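You operate a simulated robot arm through the tools that you are given. There is no shell and no other tool.

Carry out the task below with a simulated robot arm. There is one attempt and no reset: what you move stays moved.

Task
Cover small dish 12 with the lid from the blue box; tape it.
Fine: put the box's own lid back on; the taped dish goes back in its ring.

It is judged by the outcome, as a careful person would: the job done as asked, and still so three seconds after it is handed in. It fails if anything else is knocked over, pushed out of place, dropped, spilled or broken. A push-on lid holds only when it is set on centred and level and pressed home; a screw cap is set on level and turned clockwise until tight.

Robot
A 6-joint arm with a two-finger gripper, fixed in place. Base frame: the origin is at the foot of the arm, x ahead of it, y to its left, z up; the work surface is at about z = 850. Lengths are in mm, angles in degrees, forces in N, time in s.
Its first joint turns from -166.0 to 166.0 degrees. Payload 2.45 kg.
The tool frame sits at the grasp point between the pads (the TCP): z along the fingers, y along the line on which they close. The tips reach 20 mm beyond it. The gripper opens to 140 mm. The gripper's body begins 168 mm behind the TCP.
Orientation is told as [roll, pitch, yaw] about the base's x, y, z axes, in that order, counted from this pose: with the fingers straight down and closing along the base's y, the tool's x points along the base's -x, its y along +y and its z along -z.

Tools
- The arm moves only by the tool jog_arm. Its argument "series" is a list of rows, each a list of 2 entries, a list of its own where there are three numbers: the shift along the base's x, y, z in m, then the turn, a rotation vector about the base's x, y, z in degrees. In form: [[[x, y, z], [wx, wy, wz]], ...]. A call has 1 to 20 rows; each row is the pose to reach, as a shift and turn from the pose commanded when the call began. "hand" is the closure, from 0 (fully open) to 1 (shut), set as the call begins (left out, the last holds). Each row takes 0.2 s and may step no farther than 50 mm and 8.6 degrees from the row before; otherwise, or with a gripper value out of range, the whole call is refused. Where a pose cannot be reached the arm comes as near as it can. A force on the tool above 90 N (or 10 N above the force at the start of the call, whichever is more), or a blocked arm, ends the call early, and 0.2 s more pass. The fingers move at their own pace (about 45 mm/s each) and stop on an object; they squeeze with about 35 N. The grip force told is the motor's: it shows also when the fingers shut on nothing. Time passes only in rows, and 0.2 s behind the last, so rows that repeat a pose let the fingers close. The reply holds the time, the measured pose of the TCP, the force on the tool along the base axes, the opening and the grip force, in the units named above and with some noise, with the torque about the TCP (base axes, N m) and any sound that the robot's microphone picked up.
- Cameras (640 x 400 px; columns grow to the right, rows downward): "scene" is fixed at [401, -489.4, 1438.6]; the picture's right is [0.65, -0.76, 0.00], its down [-0.36, -0.31, -0.88] and it looks along [0.67, 0.57, -0.48] (base axes); focal length 325 px, centre (320, 200). "wrist" rides on the gripper at [78, 11, -209] in the tool frame; the picture's right is [-0.14, 0.99, 0.00], its down [-0.92, -0.13, -0.37] and it looks along [-0.36, -0.05, 0.93] (tool axes); focal length 280 px, centre (320, 200). There is no depth. A picture from a camera that has moved, and an enlarged one, comes with that camera's place and axes in the base frame and with its lens. The place of the scene camera against the robot may be out by one fixed shift of up to 12 mm in any direction.
- camera(camera): a new picture of that camera. The clock stands still meanwhile.
- close_up(camera, box): a new picture of the part [left, top, right, bottom] of that camera's present view, enlarged. The clock stands still meanwhile.
- sign_off(): hands the job in; it is judged then, once.

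Places have to be worked out from the pictures, the camera data and where the tool is seen. Open the gripper and draw the arm clear of the work before you hand the job in, unless the task says otherwise.

The tools are called by a JSON object that holds its "api" and its "payload". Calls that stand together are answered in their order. jog_arm: Moves the arm, as the interface text tells. Its arguments: {"type":"object","properties":{"series":{"type":"array","items":{"type":"array"}},"hand":{"type":"number"}},"required":["series"]} The other tools are called the same way: camera (camera) takes a picture; close_up (camera, box) takes an enlarged picture of a part of a camera's view; sign_off () hands the job in.

At the start:

```text
clock: 0.0
tcp_pos: [844.4, 97.8, 1218.9]
tool_rot: [-0.1, 0.0, 0.0]
contact_force: [0.0, 0.2, -0.2]
wrist_torque: [-0.01, -0.01, 0.03]
gripper_width: 140.0
grasp_force: 0.1
```

scene: 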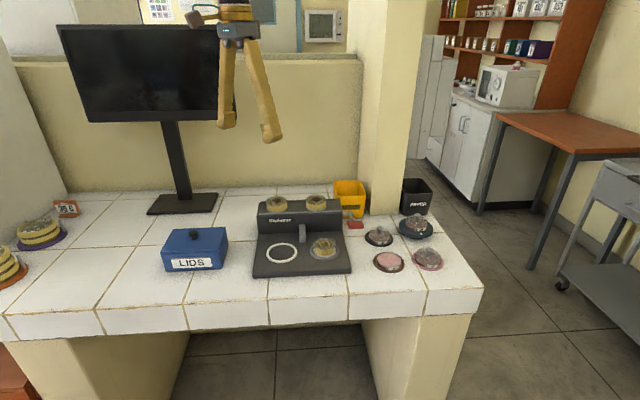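
wrist: 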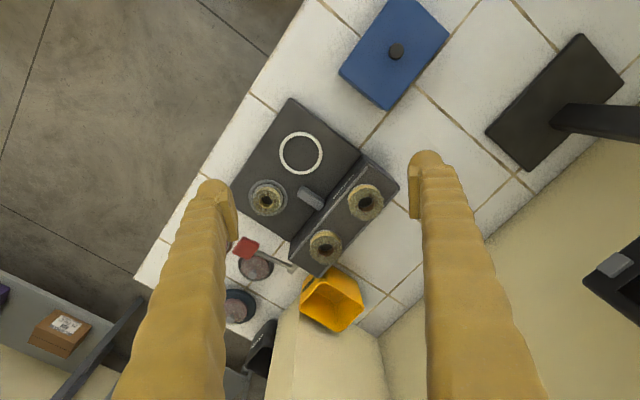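

The pictures show a blue box labelled LIDS, a black station with a ring, and several small dishes at the right. I'll take enlarged views to identify dish 12 and the tape.

{"api": "close_up", "payload": {"camera": "scene", "box": [340, 170, 460, 280]}}

{"api": "close_up", "payload": {"camera": "scene", "box": [240, 180, 370, 285]}}

{"api": "close_up", "payload": {"camera": "scene", "box": [140, 210, 260, 290]}}

{"api": "close_up", "payload": {"camera": "scene", "box": [0, 180, 120, 300]}}

{"api": "close_up", "payload": {"camera": "wrist", "box": [200, 80, 420, 350]}}

```text
3.64 times, centred on (400, 225) of scene
camera zoom: at [401.0, -489.4, 1438.6], right [0.65, -0.76, 0.0], down [-0.36, -0.31, -0.88], along [0.67, 0.57, -0.48], focal length 1182 px, centre (29, 109)
```

zoom: 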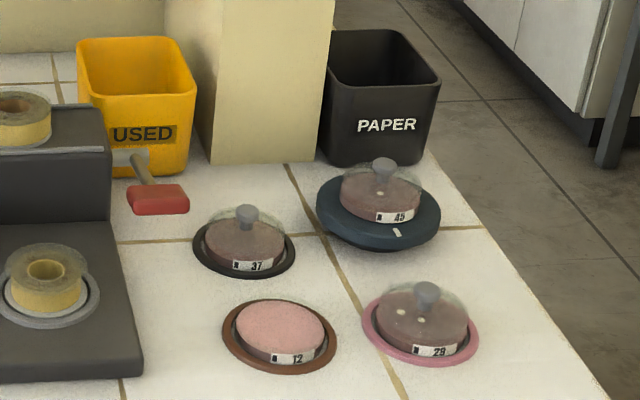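

```text
3.81 times, centred on (305, 232) of scene
camera zoom: at [401.0, -489.4, 1438.6], right [0.65, -0.76, 0.0], down [-0.36, -0.31, -0.88], along [0.67, 0.57, -0.48], focal length 1238 px, centre (377, 76)
```

zoom: 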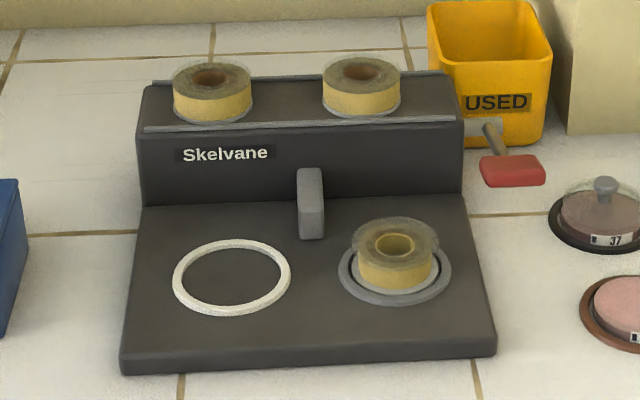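

```text
5.00 times, centred on (200, 250) of scene
camera zoom: at [401.0, -489.4, 1438.6], right [0.65, -0.76, 0.0], down [-0.36, -0.31, -0.88], along [0.67, 0.57, -0.48], focal length 1625 px, centre (920, -50)
```

zoom: 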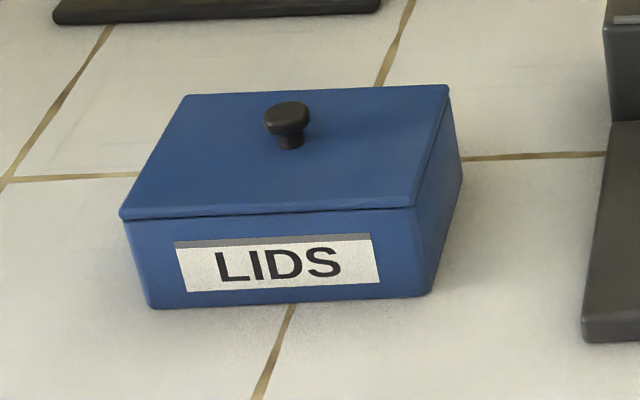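

```text
3.33 times, centred on (60, 240) of scene
camera zoom: at [401.0, -489.4, 1438.6], right [0.65, -0.76, 0.0], down [-0.36, -0.31, -0.88], along [0.67, 0.57, -0.48], focal length 1083 px, centre (1187, 67)
```

zoom: 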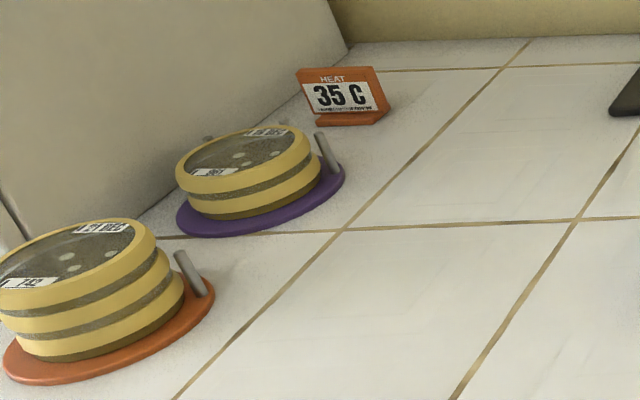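

```text
1.48 times, centred on (310, 215) of wrist
camera zoom: at [766.1, 108.1, 1427.4], right [0.14, 0.99, 0.0], down [0.92, -0.13, 0.37], along [0.36, -0.05, -0.93], focal length 415 px, centre (335, 178)
```

zoom: 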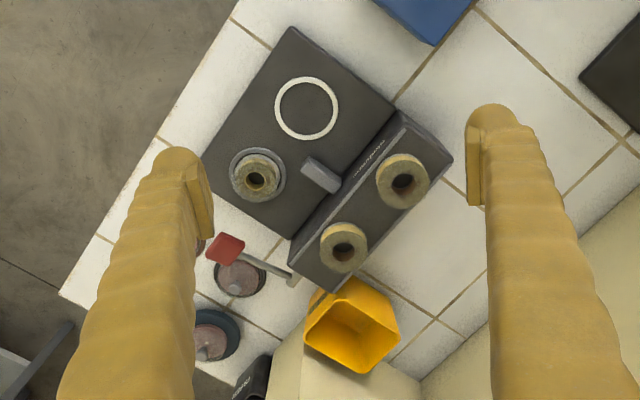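

The dish marked 12 is the open pink one in the brown ring, at about (1055, -180). The machine's white nest is near (877, 55), its roll near (965, -28), and the blue box near (720, 236). I'll bring the wrist camera nearer to study the machine and the dish.

{"api": "jog_arm", "payload": {"series": [[[0.02, -0.03, -0.02], [0, 0, 0]], [[0.04, -0.06, -0.04], [0, 0, 0]], [[0.06, -0.09, -0.06], [0, 0, 0]], [[0.06, -0.12, -0.08], [0, 0, 0]], [[0.06, -0.15, -0.08], [0, 0, 0]]], "hand": 0}}

{"api": "camera", "payload": {"camera": "wrist"}}

{"api": "camera", "payload": {"camera": "scene"}}

```text
clock: 1.2
tcp_pos: [903.6, -52.3, 1137.0]
tool_rot: [0.0, 0.0, -0.1]
contact_force: [-0.6, -0.5, 0.0]
wrist_torque: [0.02, -0.04, -0.01]
gripper_width: 139.9
grasp_force: 0.1
```

```text
taken
camera wrist: at [825.2, -42.0, 1346.6], right [0.14, 0.99, 0.0], down [0.92, -0.13, 0.37], along [0.37, -0.05, -0.93], focal length 280 px, centre (320, 200)
```

wrist: 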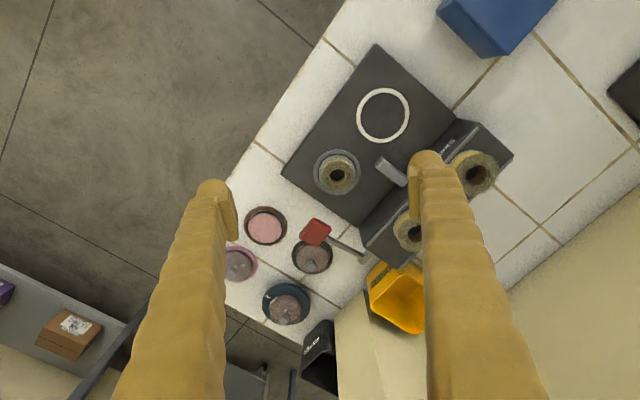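

```text
taken
```

scene: 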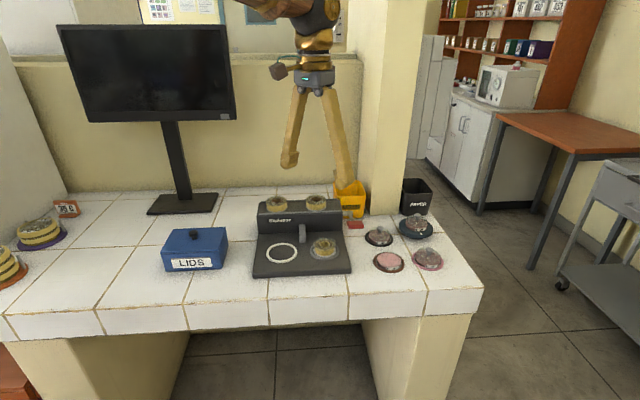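

The dish 12 ring is confirmed near (1055, -180). I'll enlarge the machine, lever and dish from this nearer view.

{"api": "close_up", "payload": {"camera": "wrist", "box": [270, 40, 530, 200]}}

{"api": "close_up", "payload": {"camera": "wrist", "box": [220, 180, 430, 340]}}

{"api": "close_up", "payload": {"camera": "scene", "box": [250, 190, 350, 280]}}

{"api": "close_up", "payload": {"camera": "scene", "box": [120, 0, 240, 30]}}

{"api": "close_up", "payload": {"camera": "scene", "box": [360, 210, 460, 280]}}

```text
2.46 times, centred on (400, 120) of wrist
camera zoom: at [825.2, -42.0, 1346.6], right [0.14, 0.99, 0.0], down [0.92, -0.13, 0.37], along [0.37, -0.05, -0.93], focal length 690 px, centre (123, 397)
```

zoom: 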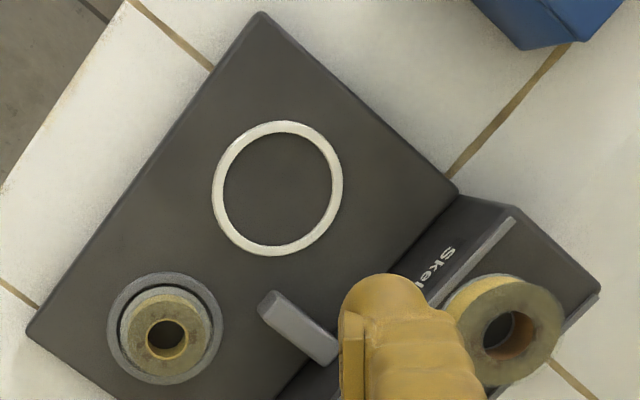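

```text
2.50 times, centred on (325, 260) of wrist
camera zoom: at [825.2, -42.0, 1346.6], right [0.14, 0.99, 0.0], down [0.92, -0.13, 0.37], along [0.37, -0.05, -0.93], focal length 701 px, centre (308, 50)
```

zoom: 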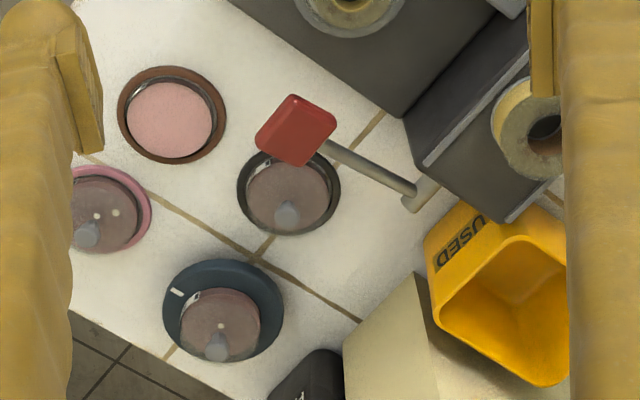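

```text
4.44 times, centred on (300, 235) of scene
camera zoom: at [401.0, -489.4, 1438.6], right [0.65, -0.76, 0.0], down [-0.36, -0.31, -0.88], along [0.67, 0.57, -0.48], focal length 1444 px, centre (409, 44)
```

zoom: 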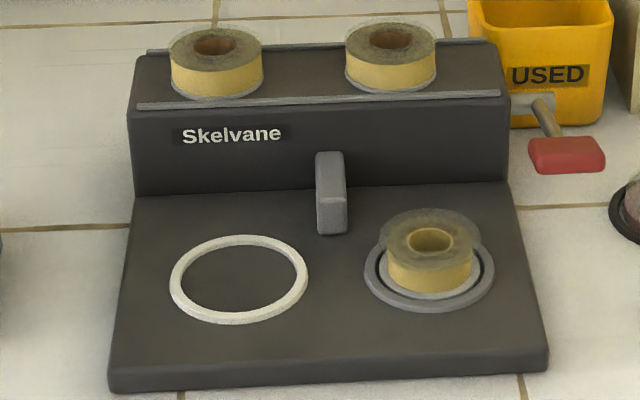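

```text
5.33 times, centred on (180, 15) of scene
camera zoom: at [401.0, -489.4, 1438.6], right [0.65, -0.76, 0.0], down [-0.36, -0.31, -0.88], along [0.67, 0.57, -0.48], focal length 1733 px, centre (1067, 1187)
```

zoom: 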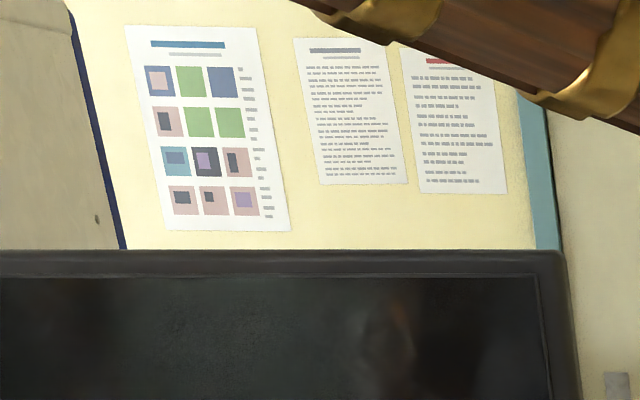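

```text
5.71 times, centred on (410, 245) of scene
camera zoom: at [401.0, -489.4, 1438.6], right [0.65, -0.76, 0.0], down [-0.36, -0.31, -0.88], along [0.67, 0.57, -0.48], focal length 1857 px, centre (-194, -57)
```

zoom: 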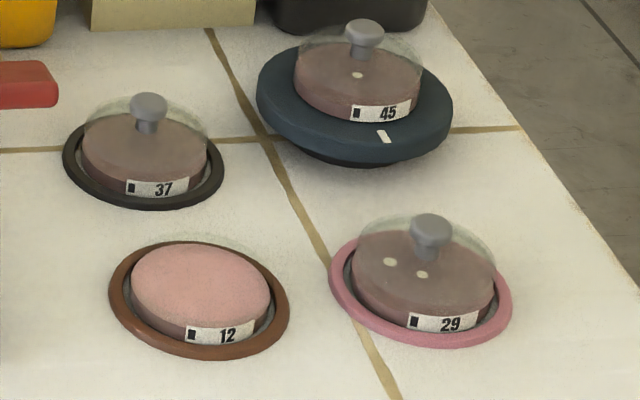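

The labels are now clear: the open dish is 12. I'll zoom hard on the loaded roll, the nest, and the lever to understand how the taping machine works.

{"api": "close_up", "payload": {"camera": "scene", "box": [308, 230, 344, 266]}}

{"api": "close_up", "payload": {"camera": "scene", "box": [262, 190, 334, 240]}}

{"api": "close_up", "payload": {"camera": "scene", "box": [330, 190, 380, 250]}}

{"api": "close_up", "payload": {"camera": "wrist", "box": [300, 140, 370, 200]}}

{"api": "close_up", "payload": {"camera": "wrist", "box": [440, 130, 520, 200]}}

```text
11.11 times, centred on (326, 248) of scene
camera zoom: at [401.0, -489.4, 1438.6], right [0.65, -0.76, 0.0], down [-0.36, -0.31, -0.88], along [0.67, 0.57, -0.48], focal length 3610 px, centre (253, -333)
```

zoom: 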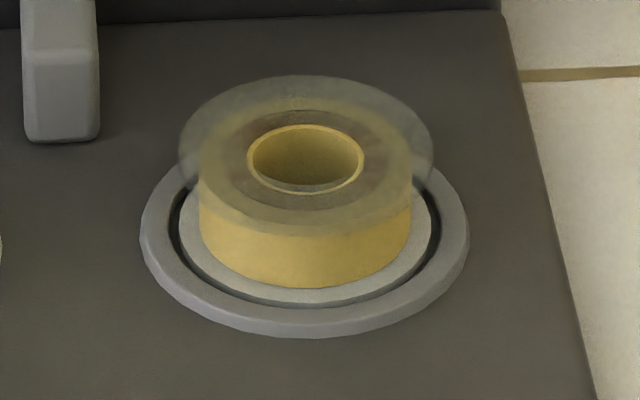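

```text
8.00 times, centred on (298, 215) of scene
camera zoom: at [401.0, -489.4, 1438.6], right [0.65, -0.76, 0.0], down [-0.36, -0.31, -0.88], along [0.67, 0.57, -0.48], focal length 2599 px, centre (496, 80)
```

zoom: 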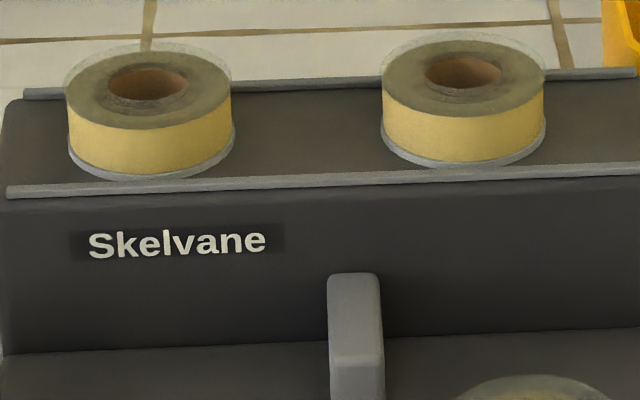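

```text
6.67 times, centred on (355, 220) of scene
camera zoom: at [401.0, -489.4, 1438.6], right [0.65, -0.76, 0.0], down [-0.36, -0.31, -0.88], along [0.67, 0.57, -0.48], focal length 2166 px, centre (87, 67)
```

zoom: 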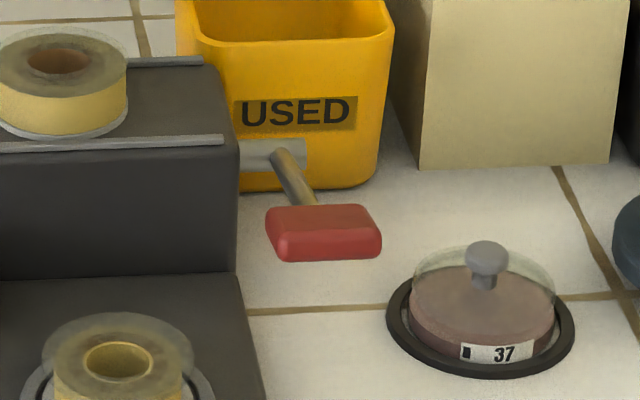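

```text
6.67 times, centred on (335, 170) of wrist
camera zoom: at [825.2, -42.0, 1346.6], right [0.14, 0.99, 0.0], down [0.92, -0.13, 0.37], along [0.37, -0.05, -0.93], focal length 1869 px, centre (220, 400)
```

zoom: 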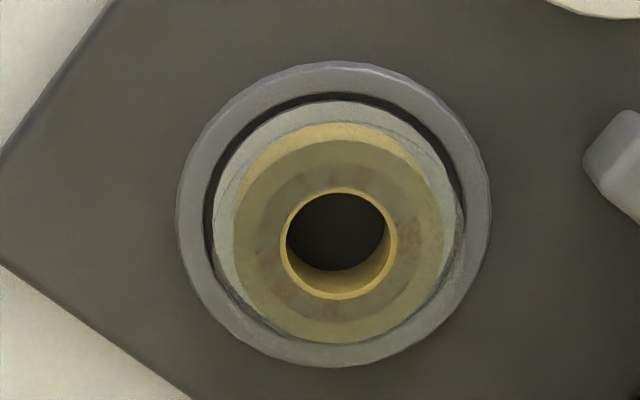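

```text
5.71 times, centred on (480, 165) of wrist
camera zoom: at [825.2, -42.0, 1346.6], right [0.14, 0.99, 0.0], down [0.92, -0.13, 0.37], along [0.37, -0.05, -0.93], focal length 1602 px, centre (-594, 400)
```

zoom: 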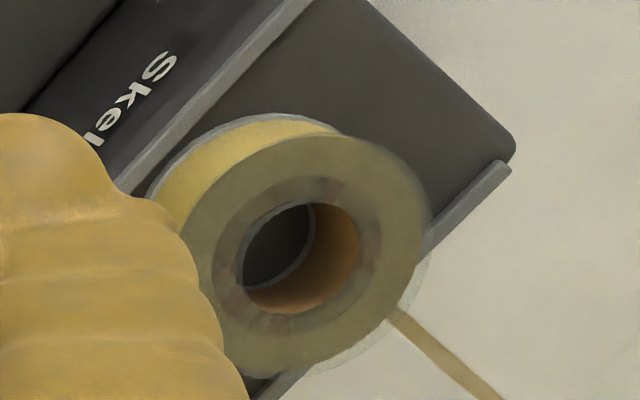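

The loaded roll is partly used and the two spares are full. The red press lever is at about (1035, -78, 953), hinged behind at about (1108, -7, 932). I'll start with the blue box by hovering above its knob to fix its exact position.

{"api": "jog_arm", "payload": {"series": [[[-0.022, 0.035, -0.005], [0, 0, 0]], [[-0.044, 0.07, -0.01], [0, 0, 0]], [[-0.066, 0.105, -0.015], [0, 0, 0]], [[-0.088, 0.14, -0.02], [0, 0, 0]], [[-0.11, 0.176, -0.03], [0, 0, 0]], [[-0.132, 0.211, -0.04], [0, 0, 0]], [[-0.155, 0.246, -0.05], [0, 0, 0]], [[-0.178, 0.282, -0.057], [0, 0, 0]], [[-0.178, 0.282, -0.057], [0, 0, 0]]], "hand": 0}}

{"api": "camera", "payload": {"camera": "wrist"}}

{"api": "camera", "payload": {"camera": "scene"}}

```text
clock: 3.2
tcp_pos: [726.0, 229.7, 1083.1]
tool_rot: [0.0, 0.0, 0.0]
contact_force: [0.9, 0.2, 0.7]
wrist_torque: [-0.01, -0.04, 0.01]
gripper_width: 140.0
grasp_force: 0.0
```

```text
taken
camera wrist: at [647.7, 241.9, 1291.6], right [0.14, 0.99, 0.0], down [0.92, -0.13, 0.37], along [0.37, -0.05, -0.93], focal length 280 px, centre (320, 200)
```

wrist: 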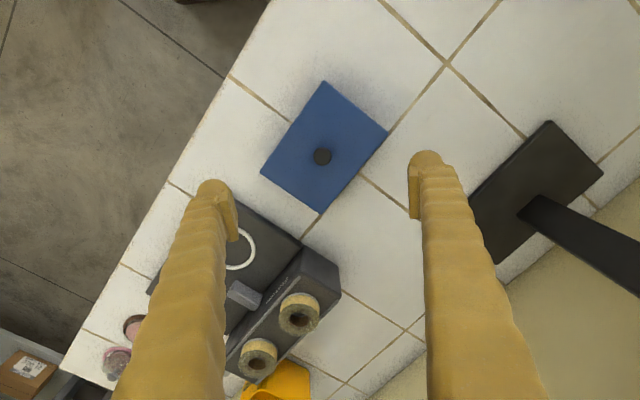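

```text
taken
```

scene: 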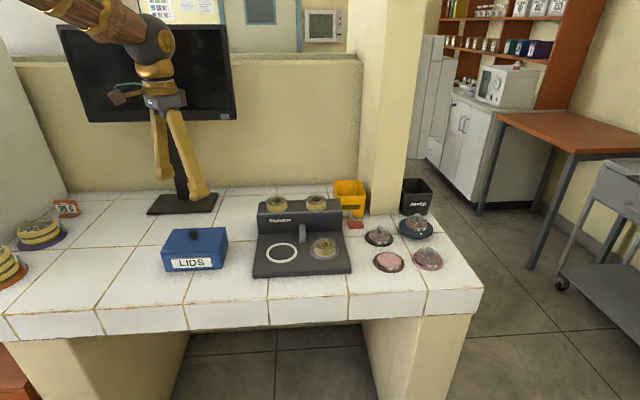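

The knob appears almost exactly on the tool axis, so it is near (726, 232, 950). I'll enlarge it to refine its position and find the box's orientation.

{"api": "close_up", "payload": {"camera": "wrist", "box": [255, 75, 391, 215]}}

{"api": "close_up", "payload": {"camera": "scene", "box": [155, 220, 235, 275]}}

```text
2.86 times, centred on (323, 145) of wrist
camera zoom: at [647.7, 241.9, 1291.6], right [0.14, 0.99, 0.0], down [0.92, -0.13, 0.37], along [0.37, -0.05, -0.93], focal length 801 px, centre (311, 357)
```

zoom: 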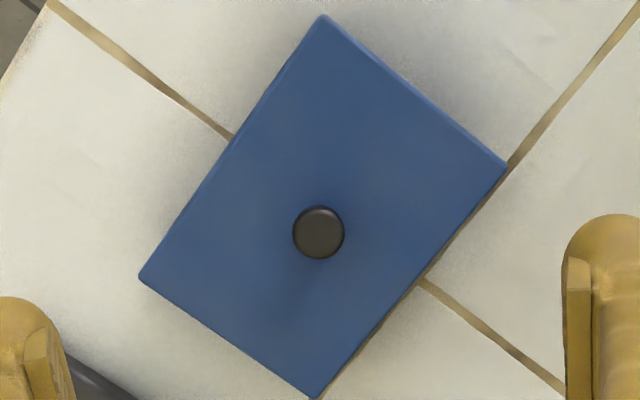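

```text
7.27 times, centred on (195, 248) of scene
camera zoom: at [401.0, -489.4, 1438.6], right [0.65, -0.76, 0.0], down [-0.36, -0.31, -0.88], along [0.67, 0.57, -0.48], focal length 2363 px, centre (1229, -146)
```

zoom: 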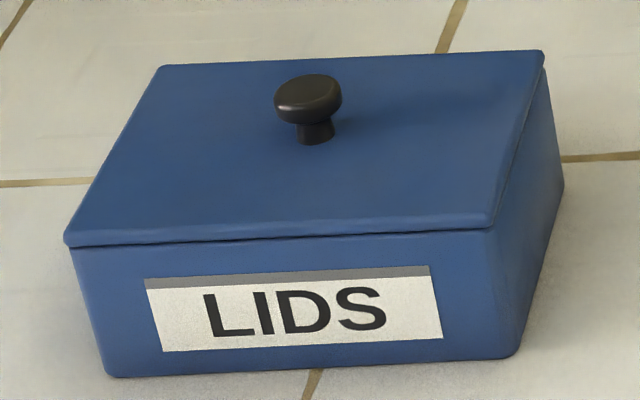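

The lid is about 141 × 101 mm, set at 45°, with the knob near (727, 233). Its height is still uncertain (930–950), so I'll lower to TCP z≈1000 with the tips still clear, and measure again.

{"api": "jog_arm", "payload": {"series": [[[0.001, 0.003, -0.04], [0, 0, 0]], [[0.001, 0.003, -0.08], [0, 0, 0]], [[0.001, 0.003, -0.08], [0, 0, 0]]]}}

{"api": "close_up", "payload": {"camera": "wrist", "box": [230, 80, 410, 220]}}

{"api": "close_up", "payload": {"camera": "scene", "box": [145, 180, 245, 280]}}

```text
clock: 4.0
tcp_pos: [727.2, 232.5, 1001.7]
tool_rot: [-0.1, 0.0, 0.0]
contact_force: [0.2, -0.3, 0.1]
wrist_torque: [-0.01, 0.0, -0.03]
gripper_width: 139.9
grasp_force: 0.1
```

```text
2.86 times, centred on (320, 150) of wrist
camera zoom: at [649.3, 244.2, 1211.3], right [0.14, 0.99, 0.0], down [0.92, -0.13, 0.37], along [0.36, -0.05, -0.93], focal length 801 px, centre (320, 343)
```

zoom: 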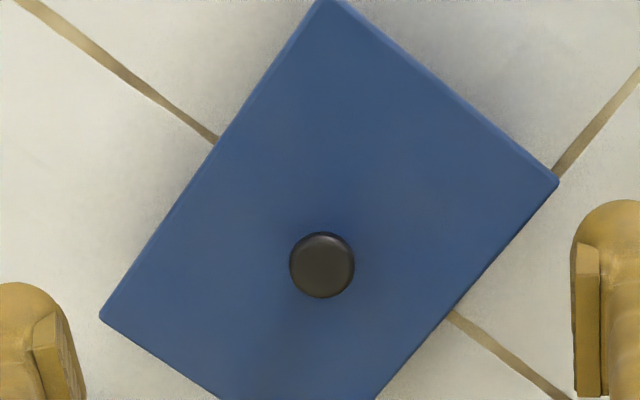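

```text
4.00 times, centred on (195, 230) of scene
camera zoom: at [401.0, -489.4, 1438.6], right [0.65, -0.76, 0.0], down [-0.36, -0.31, -0.88], along [0.67, 0.57, -0.48], focal length 1300 px, centre (820, 80)
```

zoom: 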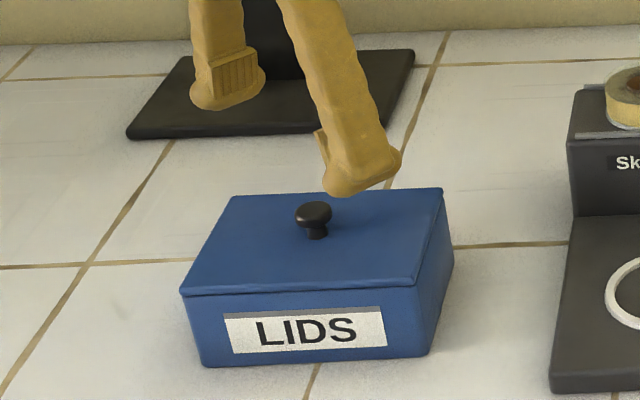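

Comparing the two heights puts the knob's top around z 920–930, so the scene camera reads about 15 mm too high. I'll narrow the fingers to about 50 mm, ease down over the knob, and check from the scene camera.

{"api": "jog_arm", "payload": {"series": [[[0.001, 0.0, 0.0], [0, 0, 0]], [[0.001, 0.0, 0.0], [0, 0, 0]], [[0.001, 0.0, 0.0], [0, 0, 0]], [[0.001, 0.0, 0.0], [0, 0, 0]], [[0.001, 0.0, -0.02], [0, 0, 0]], [[0.001, 0.0, -0.04], [0, 0, 0]], [[0.001, 0.0, -0.05], [0, 0, 0]], [[0.001, 0.0, -0.05], [0, 0, 0]]], "hand": 0.64}}

{"api": "camera", "payload": {"camera": "wrist"}}

{"api": "close_up", "payload": {"camera": "scene", "box": [155, 190, 235, 250]}}

```text
clock: 5.8
tcp_pos: [726.5, 232.1, 951.4]
tool_rot: [0.0, 0.1, 0.0]
contact_force: [-0.3, 0.2, 0.5]
wrist_torque: [0.01, 0.01, 0.0]
gripper_width: 50.4
grasp_force: 0.0
```

```text
taken
camera wrist: at [649.2, 243.6, 1161.3], right [0.14, 0.99, 0.0], down [0.92, -0.13, 0.37], along [0.36, -0.05, -0.93], focal length 280 px, centre (320, 200)
```

wrist: 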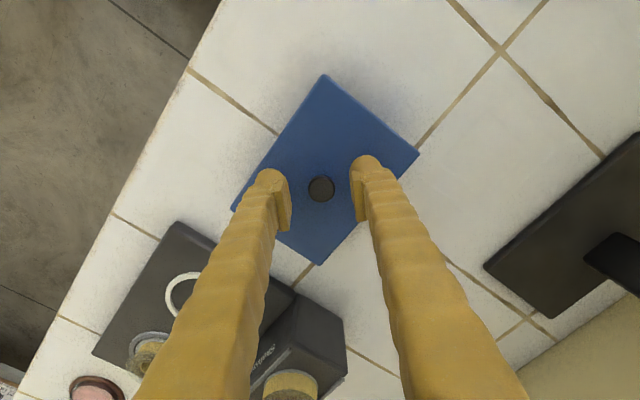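

```text
6.67 times, centred on (195, 220) of scene
camera zoom: at [401.0, -489.4, 1438.6], right [0.65, -0.76, 0.0], down [-0.36, -0.31, -0.88], along [0.67, 0.57, -0.48], focal length 2166 px, centre (1153, 67)
```

zoom: 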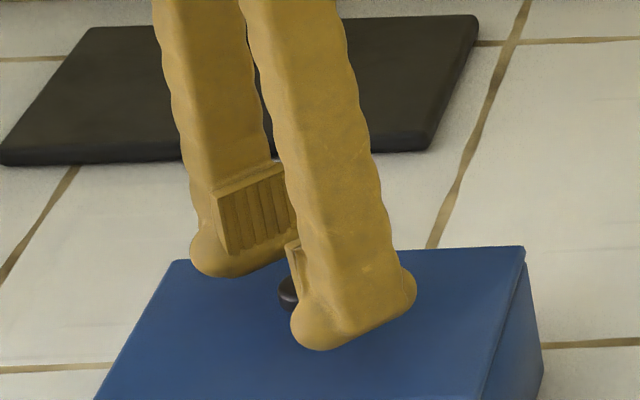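

The knob sits centred between the pads with the tips still above the lid. I'll shift 3 mm outward and descend another 15 mm.

{"api": "jog_arm", "payload": {"series": [[[0.003, 0.001, -0.008], [0, 0, 0]], [[0.003, 0.001, -0.015], [0, 0, 0]], [[0.003, 0.001, -0.015], [0, 0, 0]]]}}

{"api": "close_up", "payload": {"camera": "wrist", "box": [260, 130, 380, 230]}}

{"api": "close_up", "payload": {"camera": "scene", "box": [170, 200, 220, 250]}}

```text
clock: 6.6
tcp_pos: [730.5, 232.9, 937.0]
tool_rot: [0.0, -0.1, 0.0]
contact_force: [0.1, 1.1, -0.6]
wrist_torque: [0.0, 0.07, 0.01]
gripper_width: 50.6
grasp_force: 0.0
```

```text
4.00 times, centred on (320, 180) of wrist
camera zoom: at [652.4, 244.1, 1146.3], right [0.14, 0.99, 0.0], down [0.92, -0.13, 0.37], along [0.37, -0.05, -0.93], focal length 1122 px, centre (320, 280)
```

zoom: 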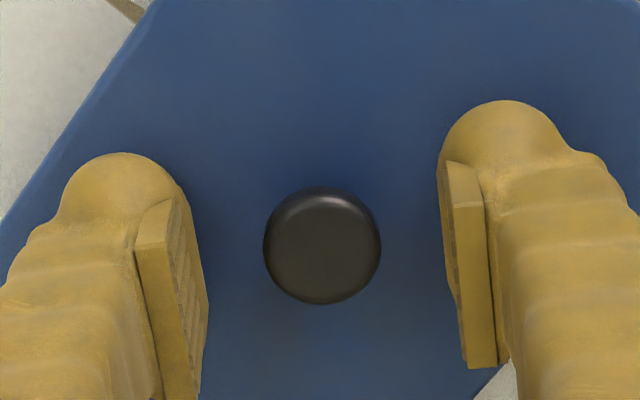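

```text
8.00 times, centred on (195, 225) of scene
camera zoom: at [401.0, -489.4, 1438.6], right [0.65, -0.76, 0.0], down [-0.36, -0.31, -0.88], along [0.67, 0.57, -0.48], focal length 2599 px, centre (1320, 0)
```

zoom: 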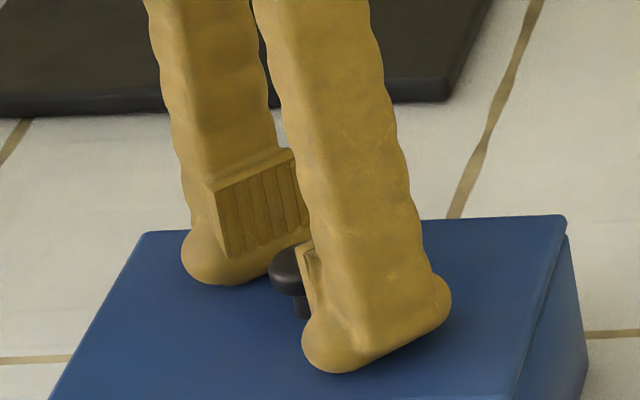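

The pad edges are level with about mid-cap. I'll descend in small steps to engage more of the pad, watching for light contact with the lid.

{"api": "jog_arm", "payload": {"series": [[[0.0, 0.0, -0.002], [0, 0, 0]], [[0.0, 0.0, -0.004], [0, 0, 0]], [[0.0, 0.0, -0.006], [0, 0, 0]], [[0.0, 0.0, -0.008], [0, 0, 0]], [[0.0, 0.0, -0.008], [0, 0, 0]]]}}

{"api": "close_up", "payload": {"camera": "scene", "box": [170, 200, 220, 250]}}

```text
clock: 7.4
tcp_pos: [731.3, 232.1, 936.2]
tool_rot: [0.1, -0.2, -0.1]
contact_force: [-11.5, -2.2, 23.3]
wrist_torque: [-0.19, 0.29, -0.04]
gripper_width: 50.5
grasp_force: 0.1
stopped in row 4: the force on the tool passed its limit at 99 N (the readings are from after the stop); the commanded pose is now the measured one
```

```text
8.00 times, centred on (195, 225) of scene
camera zoom: at [401.0, -489.4, 1438.6], right [0.65, -0.76, 0.0], down [-0.36, -0.31, -0.88], along [0.67, 0.57, -0.48], focal length 2599 px, centre (1320, 0)
```

zoom: 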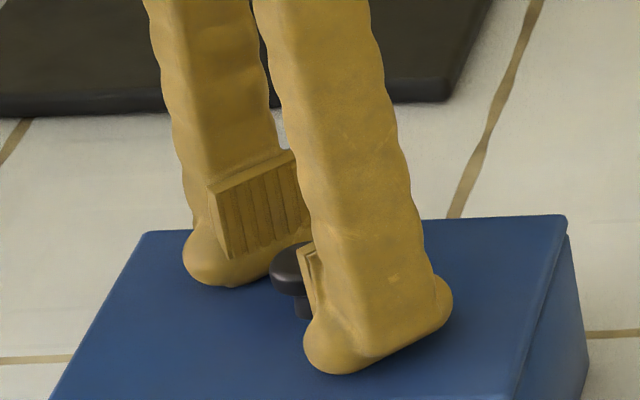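

The tips touched the lid at TCP z≈936, so the lid top is at about 916 and the knob top about 937. I'll back off 2 mm and close on the knob.

{"api": "jog_arm", "payload": {"series": [[[0.0, 0.0, 0.002], [0, 0, 0]], [[0.0, 0.0, 0.002], [0, 0, 0]], [[0.0, 0.0, 0.002], [0, 0, 0]], [[0.0, 0.0, 0.002], [0, 0, 0]], [[0.0, 0.0, 0.002], [0, 0, 0]]], "hand": 1}}

{"api": "close_up", "payload": {"camera": "wrist", "box": [260, 130, 380, 230]}}

{"api": "close_up", "payload": {"camera": "scene", "box": [160, 200, 230, 270]}}

```text
clock: 8.6
tcp_pos: [730.9, 232.5, 937.8]
tool_rot: [0.1, -0.2, 0.0]
contact_force: [0.1, 2.7, 3.1]
wrist_torque: [-0.01, 0.02, -0.09]
gripper_width: 18.1
grasp_force: 35.0
```

```text
4.00 times, centred on (320, 180) of wrist
camera zoom: at [652.7, 243.9, 1146.2], right [0.14, 0.99, 0.0], down [0.92, -0.13, 0.37], along [0.37, -0.05, -0.93], focal length 1122 px, centre (320, 280)
```

zoom: 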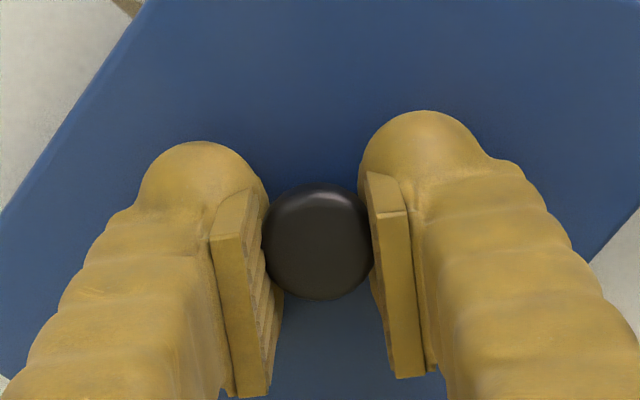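

```text
5.71 times, centred on (195, 235) of scene
camera zoom: at [401.0, -489.4, 1438.6], right [0.65, -0.76, 0.0], down [-0.36, -0.31, -0.88], along [0.67, 0.57, -0.48], focal length 1857 px, centre (1034, 0)
```

zoom: 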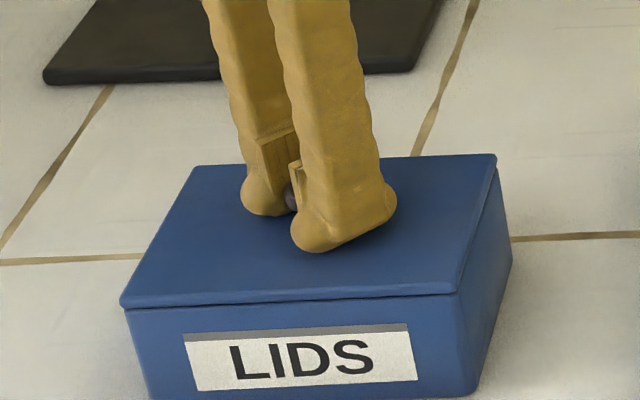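

The knob is gripped firmly (18 mm, 35 N). I'll lift slowly and check that the lid comes off cleanly.

{"api": "jog_arm", "payload": {"series": [[[0.0, 0.0, 0.005], [0, 0, 0]], [[0.0, 0.0, 0.01], [0, 0, 0]], [[0.0, 0.0, 0.02], [0, 0, 0]], [[0.0, 0.0, 0.035], [0, 0, 0]], [[0.0, 0.0, 0.05], [0, 0, 0]], [[0.0, 0.0, 0.05], [0, 0, 0]]]}}

{"api": "close_up", "payload": {"camera": "scene", "box": [145, 190, 245, 280]}}

{"api": "camera", "payload": {"camera": "wrist"}}

```text
clock: 10.0
tcp_pos: [729.7, 232.6, 988.1]
tool_rot: [0.1, -0.2, -0.1]
contact_force: [0.5, -0.3, -0.7]
wrist_torque: [-0.02, 0.01, 0.04]
gripper_width: 17.9
grasp_force: 34.9
heard: snap
```

```text
4.44 times, centred on (195, 235) of scene
camera zoom: at [401.0, -489.4, 1438.6], right [0.65, -0.76, 0.0], down [-0.36, -0.31, -0.88], along [0.67, 0.57, -0.48], focal length 1444 px, centre (876, 44)
```

zoom: 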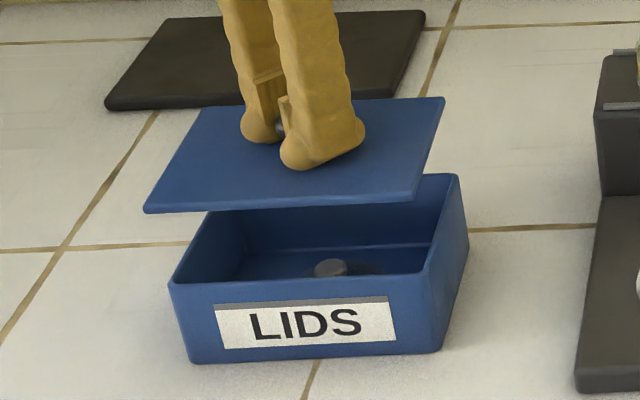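

```text
taken
camera wrist: at [652.2, 243.5, 1196.8], right [0.14, 0.99, 0.0], down [0.92, -0.13, 0.37], along [0.37, -0.05, -0.93], focal length 280 px, centre (320, 200)
```

wrist: 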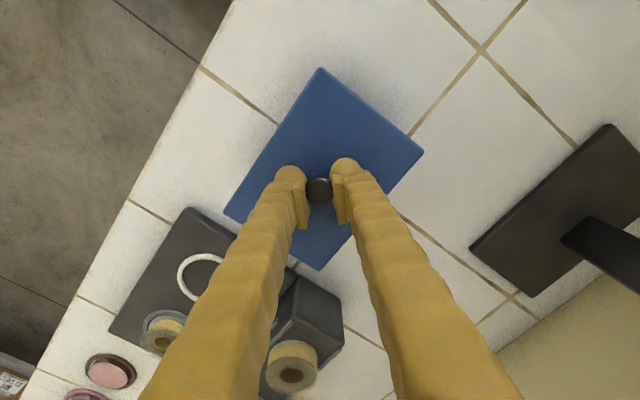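

The lid snapped off cleanly with the box still in place, and a grey knob is visible inside. I'll carry the box lid to the clear tiles left of the box, near (584, 369).

{"api": "jog_arm", "payload": {"series": [[[-0.03, 0.028, 0.01], [0, 0, 0]], [[-0.06, 0.056, 0.01], [0, 0, 0]], [[-0.09, 0.084, 0.01], [0, 0, 0]], [[-0.12, 0.112, 0.0], [0, 0, 0]], [[-0.146, 0.137, -0.02], [0, 0, 0]], [[-0.146, 0.137, -0.05], [0, 0, 0]], [[-0.146, 0.137, -0.08], [0, 0, 0]], [[-0.146, 0.137, -0.095], [0, 0, 0]], [[-0.146, 0.137, -0.095], [0, 0, 0]]]}}

{"api": "close_up", "payload": {"camera": "scene", "box": [80, 190, 240, 290]}}

{"api": "camera", "payload": {"camera": "wrist"}}

```text
clock: 12.0
tcp_pos: [584.2, 368.6, 892.2]
tool_rot: [0.1, -0.3, 0.0]
contact_force: [-0.6, 0.4, -0.3]
wrist_torque: [-0.04, 0.0, 0.03]
gripper_width: 17.7
grasp_force: 35.2
```

```text
4.00 times, centred on (160, 240) of scene
camera zoom: at [401.0, -489.4, 1438.6], right [0.65, -0.76, 0.0], down [-0.36, -0.31, -0.88], along [0.67, 0.57, -0.48], focal length 1300 px, centre (960, 40)
```

zoom: 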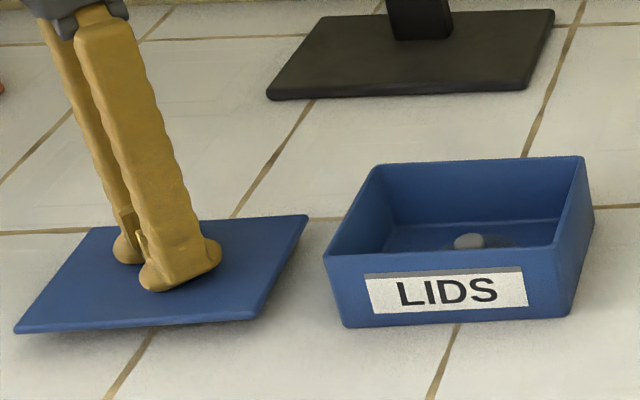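

```text
taken
camera wrist: at [506.3, 381.0, 1101.0], right [0.14, 0.99, 0.0], down [0.92, -0.13, 0.37], along [0.37, -0.05, -0.93], focal length 280 px, centre (320, 200)
```

wrist: 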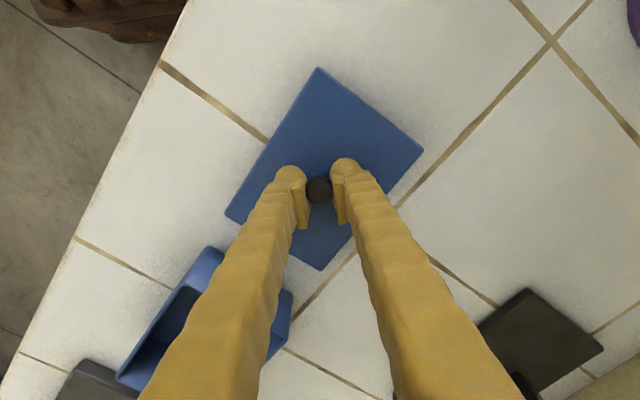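

The lid hovers a little above the tiles. I'll lower it in fine steps, watching the force for touchdown.

{"api": "jog_arm", "payload": {"series": [[[0, 0, -0.002], [0, 0, 0]], [[0, 0, -0.004], [0, 0, 0]], [[0, 0, -0.006], [0, 0, 0]]]}}

{"api": "close_up", "payload": {"camera": "scene", "box": [80, 230, 170, 290]}}

```text
clock: 12.8
tcp_pos: [585.3, 369.6, 885.5]
tool_rot: [0.1, -0.1, 0.0]
contact_force: [-0.2, 0.9, -0.8]
wrist_torque: [0.02, -0.01, -0.02]
gripper_width: 18.0
grasp_force: 34.9
```

```text
6.67 times, centred on (125, 260) of scene
camera zoom: at [401.0, -489.4, 1438.6], right [0.65, -0.76, 0.0], down [-0.36, -0.31, -0.88], along [0.67, 0.57, -0.48], focal length 2166 px, centre (1620, -200)
```

zoom: 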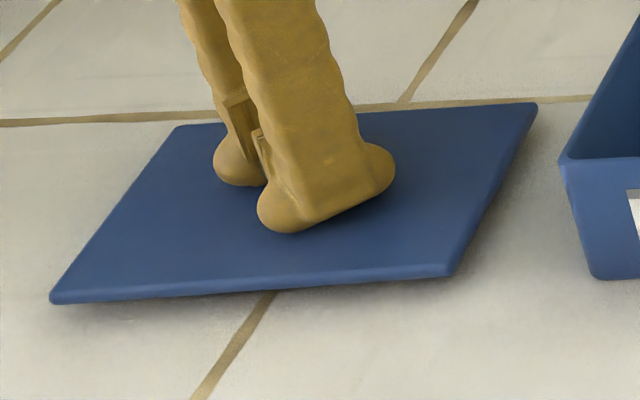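

Still no contact. I'll continue down in 1 to 2 mm steps.

{"api": "jog_arm", "payload": {"series": [[[0, 0, -0.0015], [0, 0, 0]], [[0, 0, -0.003], [0, 0, 0]], [[0, 0, -0.004], [0, 0, 0]]]}}

```text
clock: 13.6
tcp_pos: [585.7, 369.1, 881.5]
tool_rot: [0.1, -0.1, 0.0]
contact_force: [0.0, 0.7, -1.0]
wrist_torque: [-0.01, -0.01, -0.03]
gripper_width: 17.8
grasp_force: 35.1
```

No contact yet at 881.5; I'll continue in 1 mm steps.

{"api": "jog_arm", "payload": {"series": [[[0, 0, -0.001], [0, 0, 0]], [[0, 0, -0.002], [0, 0, 0]], [[0, 0, -0.003], [0, 0, 0]]]}}

{"api": "close_up", "payload": {"camera": "scene", "box": [80, 230, 170, 290]}}

```text
clock: 14.4
tcp_pos: [584.5, 369.5, 878.4]
tool_rot: [0.1, -0.2, 0.0]
contact_force: [0.6, -0.2, 0.1]
wrist_torque: [-0.01, 0.0, -0.01]
gripper_width: 17.8
grasp_force: 35.3
```

```text
6.67 times, centred on (125, 260) of scene
camera zoom: at [401.0, -489.4, 1438.6], right [0.65, -0.76, 0.0], down [-0.36, -0.31, -0.88], along [0.67, 0.57, -0.48], focal length 2166 px, centre (1620, -200)
```

zoom: 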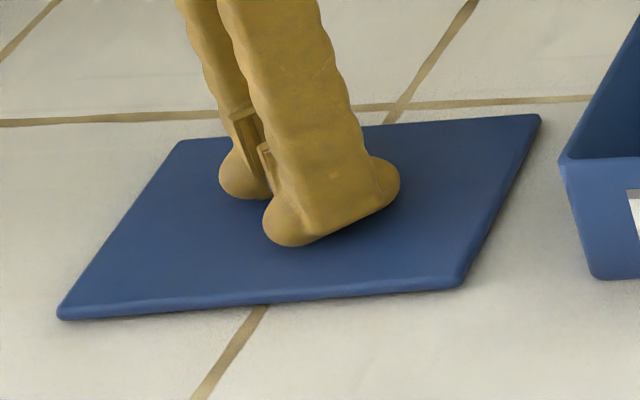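

The lid is now almost touching. I'll go a further 1.5 mm.

{"api": "jog_arm", "payload": {"series": [[[0, 0, -0.0007], [0, 0, 0]], [[0, 0, -0.0015], [0, 0, 0]]]}}

```text
clock: 15.0
tcp_pos: [585.8, 369.9, 878.3]
tool_rot: [0.0, -0.2, 0.0]
contact_force: [0.1, 0.2, -0.7]
wrist_torque: [-0.02, 0.0, 0.01]
gripper_width: 17.8
grasp_force: 34.8
```

No force yet; another 1.5 mm down.

{"api": "jog_arm", "payload": {"series": [[[0, 0, -0.0007], [0, 0, 0]], [[0, 0, -0.0015], [0, 0, 0]]]}}

```text
clock: 15.6
tcp_pos: [585.7, 368.3, 876.7]
tool_rot: [0.1, -0.2, 0.0]
contact_force: [0.2, -1.9, 10.4]
wrist_torque: [-0.04, 0.21, -0.14]
gripper_width: 17.7
grasp_force: 35.5
```

Touchdown (10 N). I'll open the fingers to release the knob and then rise.

{"api": "jog_arm", "payload": {"series": [[[0, 0, 0], [0, 0, 0]], [[0, 0, 0], [0, 0, 0]], [[0, 0, 0], [0, 0, 0]], [[0, 0, 0.01], [0, 0, 0]], [[0, 0, 0.04], [0, 0, 0]], [[0, 0, 0.08], [0, 0, 0]], [[0, 0, 0.12], [0, 0, 0]], [[0, 0, 0.16], [0, 0, 0]]], "hand": 0.62}}

{"api": "camera", "payload": {"camera": "scene"}}

{"api": "camera", "payload": {"camera": "wrist"}}

```text
clock: 17.4
tcp_pos: [584.3, 369.3, 1036.9]
tool_rot: [0.2, -0.2, 0.0]
contact_force: [0.0, 0.2, -0.5]
wrist_torque: [0.04, -0.03, 0.0]
gripper_width: 53.1
grasp_force: 0.2
```

```text
taken
```

scene: 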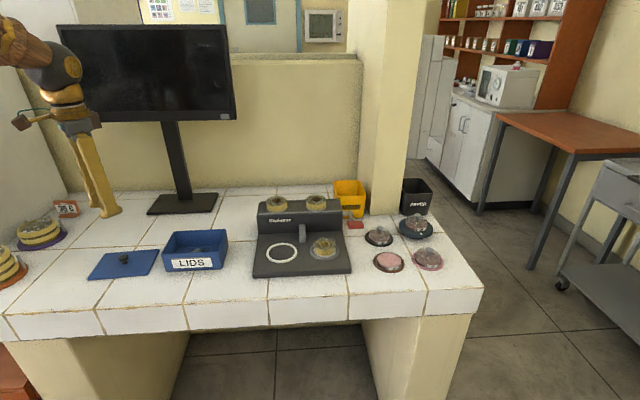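

```text
taken
camera wrist: at [506.3, 380.5, 1244.8], right [0.14, 0.99, 0.0], down [0.92, -0.13, 0.37], along [0.37, -0.05, -0.93], focal length 280 px, centre (320, 200)
```

wrist: 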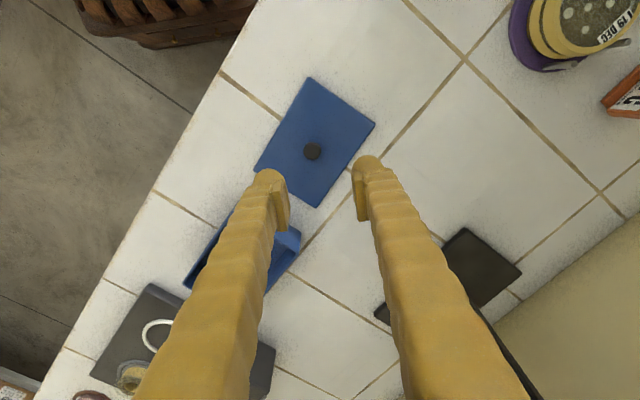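

The lid rests flat, with the box in place. I'll move back over the open box to locate the dish lid inside.

{"api": "jog_arm", "payload": {"series": [[[0.036, -0.034, 0.01], [0, 0, 0]], [[0.07, -0.066, 0.02], [0, 0, 0]], [[0.105, -0.1, 0.03], [0, 0, 0]], [[0.142, -0.134, 0.04], [0, 0, 0]], [[0.142, -0.134, 0.04], [0, 0, 0]]], "hand": 0.4}}

{"api": "camera", "payload": {"camera": "wrist"}}

{"api": "close_up", "payload": {"camera": "wrist", "box": [250, 70, 390, 230]}}

{"api": "close_up", "payload": {"camera": "scene", "box": [155, 220, 235, 275]}}

```text
refused: row 1 steps farther than a row can; nothing moved
```

```text
taken
camera wrist: at [506.3, 380.5, 1244.8], right [0.14, 0.99, 0.0], down [0.92, -0.13, 0.37], along [0.37, -0.05, -0.93], focal length 280 px, centre (320, 200)
```

wrist: 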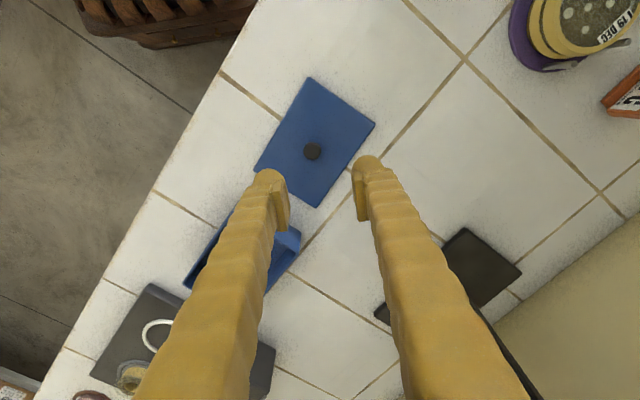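

```text
2.50 times, centred on (320, 150) of wrist
camera zoom: at [506.3, 380.5, 1244.8], right [0.14, 0.99, 0.0], down [0.92, -0.13, 0.37], along [0.37, -0.05, -0.93], focal length 701 px, centre (320, 325)
```

zoom: 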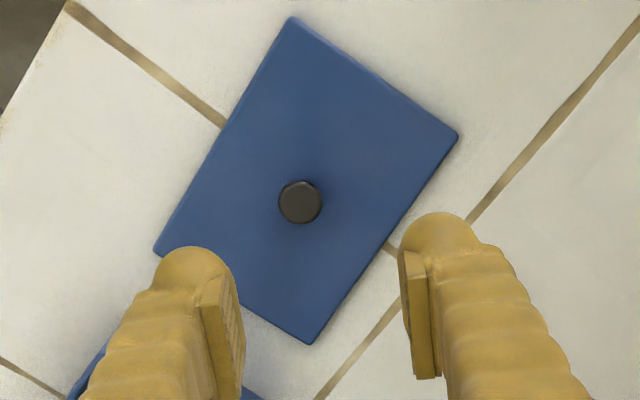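

```text
7.27 times, centred on (195, 248) of scene
camera zoom: at [401.0, -489.4, 1438.6], right [0.65, -0.76, 0.0], down [-0.36, -0.31, -0.88], along [0.67, 0.57, -0.48], focal length 2363 px, centre (1229, -146)
```

zoom: 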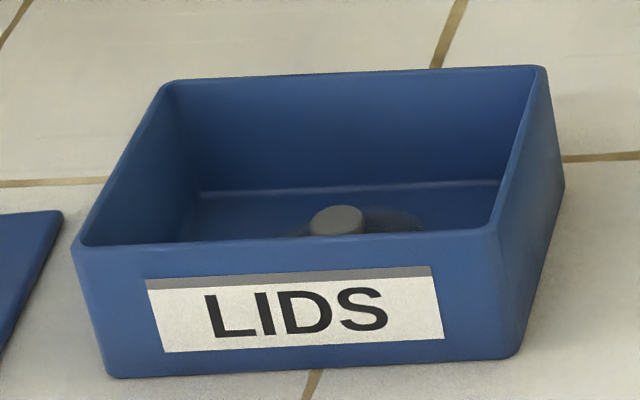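

The lid shifted slightly (about 10 mm and 4°) on release, but it is flat on the table; I'll re-measure it before putting it back. Now I'll repeat the move to the box with smaller steps.

{"api": "jog_arm", "payload": {"series": [[[0.03, -0.028, 0.008], [0, 0, 0]], [[0.06, -0.056, 0.016], [0, 0, 0]], [[0.09, -0.084, 0.024], [0, 0, 0]], [[0.12, -0.112, 0.032], [0, 0, 0]], [[0.142, -0.134, 0.04], [0, 0, 0]], [[0.142, -0.134, 0.04], [0, 0, 0]]], "hand": 0.4}}

{"api": "camera", "payload": {"camera": "wrist"}}

{"api": "close_up", "payload": {"camera": "wrist", "box": [250, 70, 390, 230]}}

```text
clock: 18.8
tcp_pos: [729.0, 235.3, 1076.0]
tool_rot: [0.1, -0.3, 0.0]
contact_force: [-0.2, 0.5, -0.2]
wrist_torque: [-0.02, -0.03, -0.02]
gripper_width: 84.1
grasp_force: 0.0
```

```text
taken
camera wrist: at [650.4, 246.4, 1284.9], right [0.14, 0.99, 0.0], down [0.92, -0.13, 0.37], along [0.37, -0.05, -0.93], focal length 280 px, centre (320, 200)
```

wrist: 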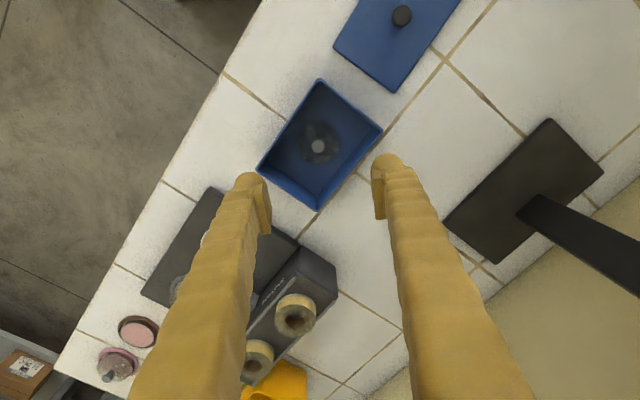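

```text
2.50 times, centred on (320, 150) of wrist
camera zoom: at [650.4, 246.4, 1284.9], right [0.14, 0.99, 0.0], down [0.92, -0.13, 0.37], along [0.37, -0.05, -0.93], focal length 701 px, centre (320, 325)
```

zoom: 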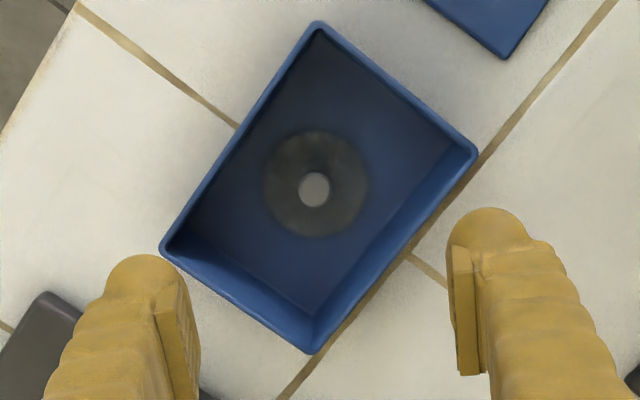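

The box holds one glass lid with a grey knob, at about (725, 233). Before fetching it I'll bring dish 12 to the machine's nest, where the vertical tool can press the lid level, so I'm moving toward dish 12 while turning to face it radially.

{"api": "jog_arm", "payload": {"series": [[[0.027, -0.039, 0.002], [0, 0, -1]], [[0.054, -0.078, 0.004], [0, 0, -2]], [[0.081, -0.117, 0.006], [0, 0, -3]], [[0.108, -0.156, 0.01], [0, 0, -4]], [[0.135, -0.195, 0.01], [0, 0, -5]], [[0.162, -0.234, 0.01], [0, 0, -6]], [[0.189, -0.273, 0.01], [0, 0, -7]], [[0.216, -0.312, 0.01], [0, 0, -8]], [[0.243, -0.351, 0.01], [0, 0, -9]], [[0.27, -0.39, 0.01], [0, 0, -9.7]], [[0.27, -0.39, 0.01], [0, 0, -9.7]]], "hand": 0.3}}

{"api": "camera", "payload": {"camera": "wrist"}}

{"api": "camera", "payload": {"camera": "scene"}}

```text
clock: 21.2
tcp_pos: [996.7, -156.5, 1084.8]
tool_rot: [0.1, -0.2, -9.6]
contact_force: [0.0, 0.1, -0.1]
wrist_torque: [-0.03, 0.03, -0.01]
gripper_width: 98.0
grasp_force: 0.0
```

```text
taken
camera wrist: at [921.2, -131.4, 1293.6], right [0.3, 0.95, 0.0], down [0.88, -0.28, 0.37], along [0.35, -0.11, -0.93], focal length 280 px, centre (320, 200)
```

wrist: 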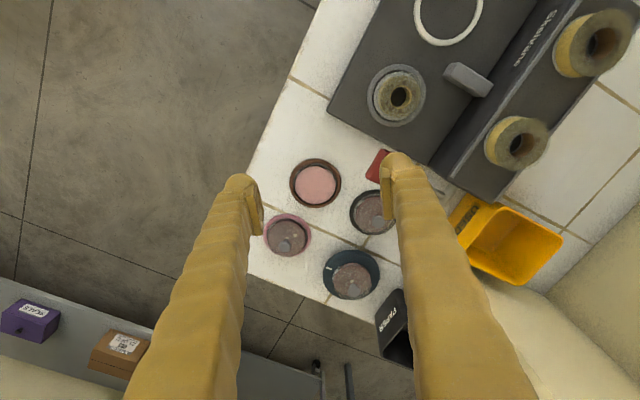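

```text
taken
```

scene: 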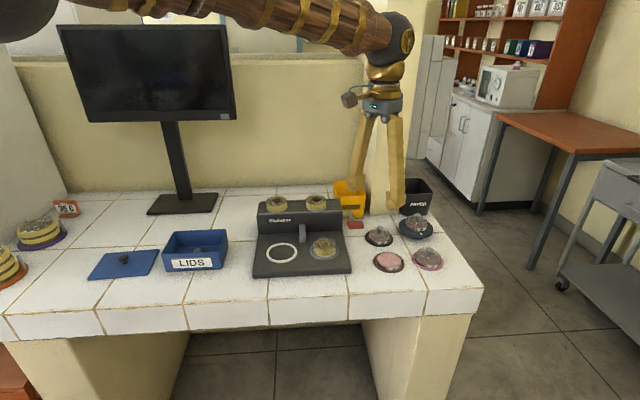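

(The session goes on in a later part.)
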